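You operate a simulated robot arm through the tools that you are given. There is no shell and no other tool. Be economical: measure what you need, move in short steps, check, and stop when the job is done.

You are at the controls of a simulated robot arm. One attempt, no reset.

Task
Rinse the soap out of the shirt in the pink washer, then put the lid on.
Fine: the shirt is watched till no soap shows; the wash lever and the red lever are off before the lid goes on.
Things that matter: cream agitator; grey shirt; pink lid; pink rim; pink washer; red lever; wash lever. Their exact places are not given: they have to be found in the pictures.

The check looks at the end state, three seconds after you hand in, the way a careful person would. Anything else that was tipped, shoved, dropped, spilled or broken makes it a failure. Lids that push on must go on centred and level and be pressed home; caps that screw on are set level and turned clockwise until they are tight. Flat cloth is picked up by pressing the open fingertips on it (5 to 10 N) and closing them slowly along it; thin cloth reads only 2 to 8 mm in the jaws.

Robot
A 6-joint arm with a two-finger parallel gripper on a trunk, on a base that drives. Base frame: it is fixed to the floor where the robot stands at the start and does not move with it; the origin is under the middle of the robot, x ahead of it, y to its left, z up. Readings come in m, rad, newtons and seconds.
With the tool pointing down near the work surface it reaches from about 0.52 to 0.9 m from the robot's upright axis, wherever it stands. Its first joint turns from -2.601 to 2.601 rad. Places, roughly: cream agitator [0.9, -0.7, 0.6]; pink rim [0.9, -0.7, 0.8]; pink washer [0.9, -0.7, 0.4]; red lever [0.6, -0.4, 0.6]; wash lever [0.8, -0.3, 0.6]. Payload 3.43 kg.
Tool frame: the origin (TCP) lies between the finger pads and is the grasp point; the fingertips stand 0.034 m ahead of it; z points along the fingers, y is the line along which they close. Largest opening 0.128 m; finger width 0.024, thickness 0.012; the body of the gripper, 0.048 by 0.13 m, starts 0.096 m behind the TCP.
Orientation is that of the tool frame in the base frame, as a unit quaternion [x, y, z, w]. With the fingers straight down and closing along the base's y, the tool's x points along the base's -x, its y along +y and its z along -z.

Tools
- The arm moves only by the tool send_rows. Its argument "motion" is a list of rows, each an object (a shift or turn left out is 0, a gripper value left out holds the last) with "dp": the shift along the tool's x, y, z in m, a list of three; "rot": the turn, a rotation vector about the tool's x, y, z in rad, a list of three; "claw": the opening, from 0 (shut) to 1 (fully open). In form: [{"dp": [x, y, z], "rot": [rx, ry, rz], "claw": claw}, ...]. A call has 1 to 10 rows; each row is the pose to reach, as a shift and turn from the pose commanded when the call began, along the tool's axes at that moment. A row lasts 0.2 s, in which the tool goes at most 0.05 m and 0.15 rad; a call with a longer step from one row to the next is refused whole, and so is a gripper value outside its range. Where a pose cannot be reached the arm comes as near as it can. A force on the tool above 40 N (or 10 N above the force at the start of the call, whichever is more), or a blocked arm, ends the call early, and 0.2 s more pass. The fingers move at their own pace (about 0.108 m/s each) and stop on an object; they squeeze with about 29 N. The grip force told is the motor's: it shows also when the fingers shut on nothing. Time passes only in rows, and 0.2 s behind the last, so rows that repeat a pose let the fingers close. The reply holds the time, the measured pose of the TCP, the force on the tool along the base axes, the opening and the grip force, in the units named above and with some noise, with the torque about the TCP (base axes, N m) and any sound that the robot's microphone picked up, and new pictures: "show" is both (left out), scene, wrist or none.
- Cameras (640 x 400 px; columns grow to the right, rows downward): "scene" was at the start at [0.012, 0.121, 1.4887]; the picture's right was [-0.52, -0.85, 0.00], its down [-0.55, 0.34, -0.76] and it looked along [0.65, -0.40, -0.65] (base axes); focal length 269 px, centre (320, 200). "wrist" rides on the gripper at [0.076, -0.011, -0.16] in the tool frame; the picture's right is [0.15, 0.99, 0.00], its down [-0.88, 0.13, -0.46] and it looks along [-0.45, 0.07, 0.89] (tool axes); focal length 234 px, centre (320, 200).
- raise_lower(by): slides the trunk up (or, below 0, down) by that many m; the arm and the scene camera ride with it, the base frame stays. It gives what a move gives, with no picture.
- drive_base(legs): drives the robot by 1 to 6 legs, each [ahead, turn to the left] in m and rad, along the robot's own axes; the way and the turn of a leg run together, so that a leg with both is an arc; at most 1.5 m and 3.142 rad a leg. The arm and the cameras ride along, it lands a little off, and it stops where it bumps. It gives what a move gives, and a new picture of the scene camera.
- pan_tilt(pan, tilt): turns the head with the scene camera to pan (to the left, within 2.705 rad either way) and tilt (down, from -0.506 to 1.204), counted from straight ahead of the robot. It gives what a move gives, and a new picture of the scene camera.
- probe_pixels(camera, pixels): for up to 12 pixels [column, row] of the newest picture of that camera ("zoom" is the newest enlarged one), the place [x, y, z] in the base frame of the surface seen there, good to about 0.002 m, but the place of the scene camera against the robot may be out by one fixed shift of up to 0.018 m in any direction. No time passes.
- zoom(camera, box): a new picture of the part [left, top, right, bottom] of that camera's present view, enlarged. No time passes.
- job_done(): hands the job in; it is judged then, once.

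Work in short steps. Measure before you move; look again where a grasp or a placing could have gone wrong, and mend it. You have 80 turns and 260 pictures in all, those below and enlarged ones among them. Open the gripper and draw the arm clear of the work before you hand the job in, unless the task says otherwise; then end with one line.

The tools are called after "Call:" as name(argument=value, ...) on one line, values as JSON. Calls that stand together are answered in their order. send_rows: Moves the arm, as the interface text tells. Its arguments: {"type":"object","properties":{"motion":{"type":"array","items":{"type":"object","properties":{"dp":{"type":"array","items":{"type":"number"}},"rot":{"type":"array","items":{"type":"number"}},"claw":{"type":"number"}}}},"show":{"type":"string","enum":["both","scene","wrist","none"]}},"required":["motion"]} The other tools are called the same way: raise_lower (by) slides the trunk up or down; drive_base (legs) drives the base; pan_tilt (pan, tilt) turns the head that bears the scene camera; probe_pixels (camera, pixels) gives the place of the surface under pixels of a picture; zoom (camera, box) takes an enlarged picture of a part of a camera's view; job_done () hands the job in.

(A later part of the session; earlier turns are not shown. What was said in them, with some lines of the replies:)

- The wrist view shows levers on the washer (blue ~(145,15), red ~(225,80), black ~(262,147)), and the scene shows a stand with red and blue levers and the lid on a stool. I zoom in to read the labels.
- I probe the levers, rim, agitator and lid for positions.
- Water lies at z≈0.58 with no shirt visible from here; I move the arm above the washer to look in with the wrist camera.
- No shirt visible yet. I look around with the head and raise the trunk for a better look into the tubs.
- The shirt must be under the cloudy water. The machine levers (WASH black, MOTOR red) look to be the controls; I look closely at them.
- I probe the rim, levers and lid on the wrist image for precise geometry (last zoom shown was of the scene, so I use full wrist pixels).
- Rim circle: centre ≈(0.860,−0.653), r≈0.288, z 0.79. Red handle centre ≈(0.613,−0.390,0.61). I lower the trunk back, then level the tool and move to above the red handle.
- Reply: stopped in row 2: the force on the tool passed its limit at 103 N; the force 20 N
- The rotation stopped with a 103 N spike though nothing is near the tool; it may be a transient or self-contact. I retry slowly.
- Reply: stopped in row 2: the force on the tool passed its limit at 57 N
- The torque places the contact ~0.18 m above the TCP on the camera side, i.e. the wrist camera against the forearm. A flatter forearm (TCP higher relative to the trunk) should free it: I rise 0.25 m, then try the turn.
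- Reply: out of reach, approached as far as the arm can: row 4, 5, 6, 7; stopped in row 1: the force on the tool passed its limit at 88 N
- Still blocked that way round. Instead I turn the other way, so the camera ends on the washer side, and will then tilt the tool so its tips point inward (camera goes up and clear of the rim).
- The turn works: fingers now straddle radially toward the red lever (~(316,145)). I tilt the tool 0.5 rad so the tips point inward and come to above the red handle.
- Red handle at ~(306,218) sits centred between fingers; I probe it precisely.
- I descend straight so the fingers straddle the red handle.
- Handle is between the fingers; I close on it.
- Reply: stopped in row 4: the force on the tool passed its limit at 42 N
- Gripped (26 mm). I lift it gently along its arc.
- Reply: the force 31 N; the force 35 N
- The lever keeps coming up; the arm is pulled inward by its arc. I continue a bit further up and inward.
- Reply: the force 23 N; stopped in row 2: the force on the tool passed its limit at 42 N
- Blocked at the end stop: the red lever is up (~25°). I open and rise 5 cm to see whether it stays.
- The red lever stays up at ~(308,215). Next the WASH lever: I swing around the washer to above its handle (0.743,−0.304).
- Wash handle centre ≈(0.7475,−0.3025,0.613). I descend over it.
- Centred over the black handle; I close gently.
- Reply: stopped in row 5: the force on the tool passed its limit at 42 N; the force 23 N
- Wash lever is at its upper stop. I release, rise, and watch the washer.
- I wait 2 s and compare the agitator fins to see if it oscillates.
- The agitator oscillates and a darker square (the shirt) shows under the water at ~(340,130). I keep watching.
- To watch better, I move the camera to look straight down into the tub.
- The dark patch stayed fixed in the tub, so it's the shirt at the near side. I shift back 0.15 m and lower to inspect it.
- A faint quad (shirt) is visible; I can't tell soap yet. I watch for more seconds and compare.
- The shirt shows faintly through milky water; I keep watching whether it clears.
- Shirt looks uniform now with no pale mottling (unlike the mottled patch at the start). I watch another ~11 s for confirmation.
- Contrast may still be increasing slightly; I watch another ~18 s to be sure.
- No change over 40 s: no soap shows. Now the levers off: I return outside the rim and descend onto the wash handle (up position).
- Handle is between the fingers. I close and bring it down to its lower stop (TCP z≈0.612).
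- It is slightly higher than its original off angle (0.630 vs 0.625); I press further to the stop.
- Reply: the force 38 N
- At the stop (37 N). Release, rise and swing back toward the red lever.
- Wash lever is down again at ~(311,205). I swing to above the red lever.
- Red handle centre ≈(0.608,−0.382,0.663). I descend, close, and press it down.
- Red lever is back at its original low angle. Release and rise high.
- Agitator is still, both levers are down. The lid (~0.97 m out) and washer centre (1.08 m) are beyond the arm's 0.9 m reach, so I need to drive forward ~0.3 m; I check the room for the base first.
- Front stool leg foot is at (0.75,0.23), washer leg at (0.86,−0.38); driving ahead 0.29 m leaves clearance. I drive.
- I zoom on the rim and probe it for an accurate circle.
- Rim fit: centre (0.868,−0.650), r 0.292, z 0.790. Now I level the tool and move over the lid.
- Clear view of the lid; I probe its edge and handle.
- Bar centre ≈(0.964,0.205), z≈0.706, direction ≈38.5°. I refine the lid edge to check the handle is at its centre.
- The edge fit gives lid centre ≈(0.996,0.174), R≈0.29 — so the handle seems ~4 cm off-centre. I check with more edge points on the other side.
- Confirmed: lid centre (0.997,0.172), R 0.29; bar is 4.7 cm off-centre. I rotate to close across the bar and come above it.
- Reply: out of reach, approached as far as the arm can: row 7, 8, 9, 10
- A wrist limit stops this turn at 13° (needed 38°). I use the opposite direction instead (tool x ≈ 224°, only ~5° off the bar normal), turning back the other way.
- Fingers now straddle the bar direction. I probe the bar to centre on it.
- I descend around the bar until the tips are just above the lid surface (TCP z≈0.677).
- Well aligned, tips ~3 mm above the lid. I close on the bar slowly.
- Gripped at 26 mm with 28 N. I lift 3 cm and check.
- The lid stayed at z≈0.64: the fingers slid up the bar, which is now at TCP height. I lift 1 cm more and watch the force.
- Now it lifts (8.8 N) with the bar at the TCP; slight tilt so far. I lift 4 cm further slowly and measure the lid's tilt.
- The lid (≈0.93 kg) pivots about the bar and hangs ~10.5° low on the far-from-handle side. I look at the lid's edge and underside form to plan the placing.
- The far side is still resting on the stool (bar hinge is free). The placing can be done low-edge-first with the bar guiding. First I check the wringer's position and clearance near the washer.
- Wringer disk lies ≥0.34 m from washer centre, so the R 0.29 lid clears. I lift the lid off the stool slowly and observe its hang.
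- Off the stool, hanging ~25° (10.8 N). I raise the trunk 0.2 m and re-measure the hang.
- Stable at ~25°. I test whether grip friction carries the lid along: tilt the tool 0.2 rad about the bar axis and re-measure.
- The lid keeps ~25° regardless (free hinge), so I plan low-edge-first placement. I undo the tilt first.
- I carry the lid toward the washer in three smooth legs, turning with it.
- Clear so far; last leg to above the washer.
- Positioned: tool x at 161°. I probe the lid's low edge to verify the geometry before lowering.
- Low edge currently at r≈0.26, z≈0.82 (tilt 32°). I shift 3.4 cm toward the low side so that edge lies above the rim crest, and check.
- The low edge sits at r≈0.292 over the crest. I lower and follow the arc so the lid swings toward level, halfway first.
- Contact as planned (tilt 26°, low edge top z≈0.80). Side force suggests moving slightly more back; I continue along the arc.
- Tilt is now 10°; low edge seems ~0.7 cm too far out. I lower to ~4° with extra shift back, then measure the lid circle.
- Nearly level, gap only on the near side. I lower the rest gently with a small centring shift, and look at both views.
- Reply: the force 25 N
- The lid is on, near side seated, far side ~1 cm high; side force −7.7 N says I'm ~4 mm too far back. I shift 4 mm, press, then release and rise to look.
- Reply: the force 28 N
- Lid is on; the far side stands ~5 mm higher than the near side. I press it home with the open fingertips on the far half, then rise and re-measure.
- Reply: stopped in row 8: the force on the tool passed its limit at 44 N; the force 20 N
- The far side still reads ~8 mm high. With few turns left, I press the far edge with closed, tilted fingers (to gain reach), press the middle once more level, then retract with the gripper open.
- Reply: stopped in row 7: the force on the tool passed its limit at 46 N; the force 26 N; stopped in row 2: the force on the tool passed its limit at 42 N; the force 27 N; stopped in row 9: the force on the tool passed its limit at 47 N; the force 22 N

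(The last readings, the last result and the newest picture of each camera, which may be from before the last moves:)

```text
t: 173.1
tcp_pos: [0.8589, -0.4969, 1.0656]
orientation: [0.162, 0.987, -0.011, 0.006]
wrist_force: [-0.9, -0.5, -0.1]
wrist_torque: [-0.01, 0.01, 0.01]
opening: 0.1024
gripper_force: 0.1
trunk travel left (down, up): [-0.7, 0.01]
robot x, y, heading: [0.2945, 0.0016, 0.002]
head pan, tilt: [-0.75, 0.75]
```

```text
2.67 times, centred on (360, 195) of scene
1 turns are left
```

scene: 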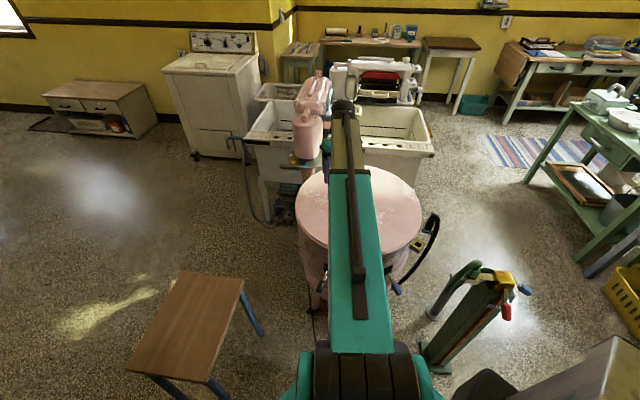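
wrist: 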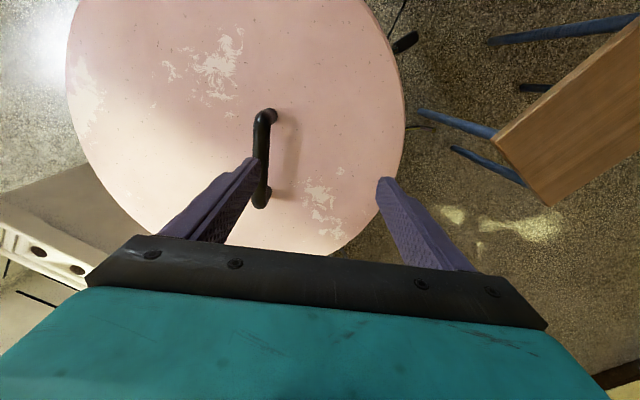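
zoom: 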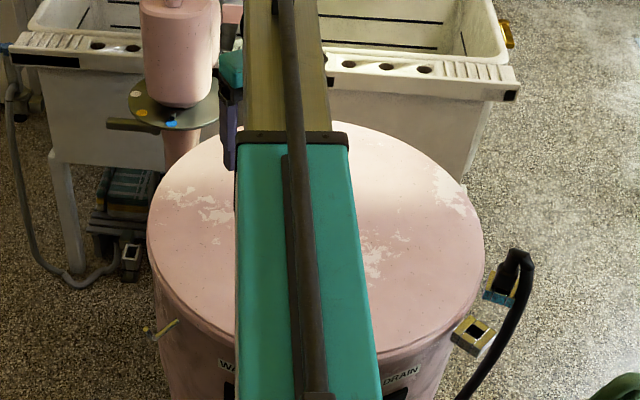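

The levers are off and the lid has been pressed onto the washer. I move the arm clear and hand in.

Call:
send_rows(motion=[{"dp": [0.01, 0.045, 0]}, {"dp": [0.02, 0.09, 0]}, {"dp": [0.03, 0.135, 0]}, {"dp": [0.04, 0.18, 0]}, {"dp": [0.05, 0.225, 0]}, {"dp": [0.06, 0.27, 0]}], show="none")

Call:
job_done()

```text
t: 174.5
tcp_pos: [0.8893, -0.2221, 1.0565]
orientation: [0.163, 0.987, -0.011, 0.007]
wrist_force: [-0.8, 0.6, -0.3]
wrist_torque: [-0.01, -0.04, 0.03]
opening: 0.1024
gripper_force: 0.1
trunk travel left (down, up): [-0.7, 0.01]
robot x, y, heading: [0.2975, -0.001, 0.003]
head pan, tilt: [-0.75, 0.75]
```

```text
The job is handed in.
```

The shirt was agitated until no soap showed, both levers are off, and the lid is on and pressed; its far side measured about 8 mm high before my last presses and I did not re-measure, so it may not be fully level.
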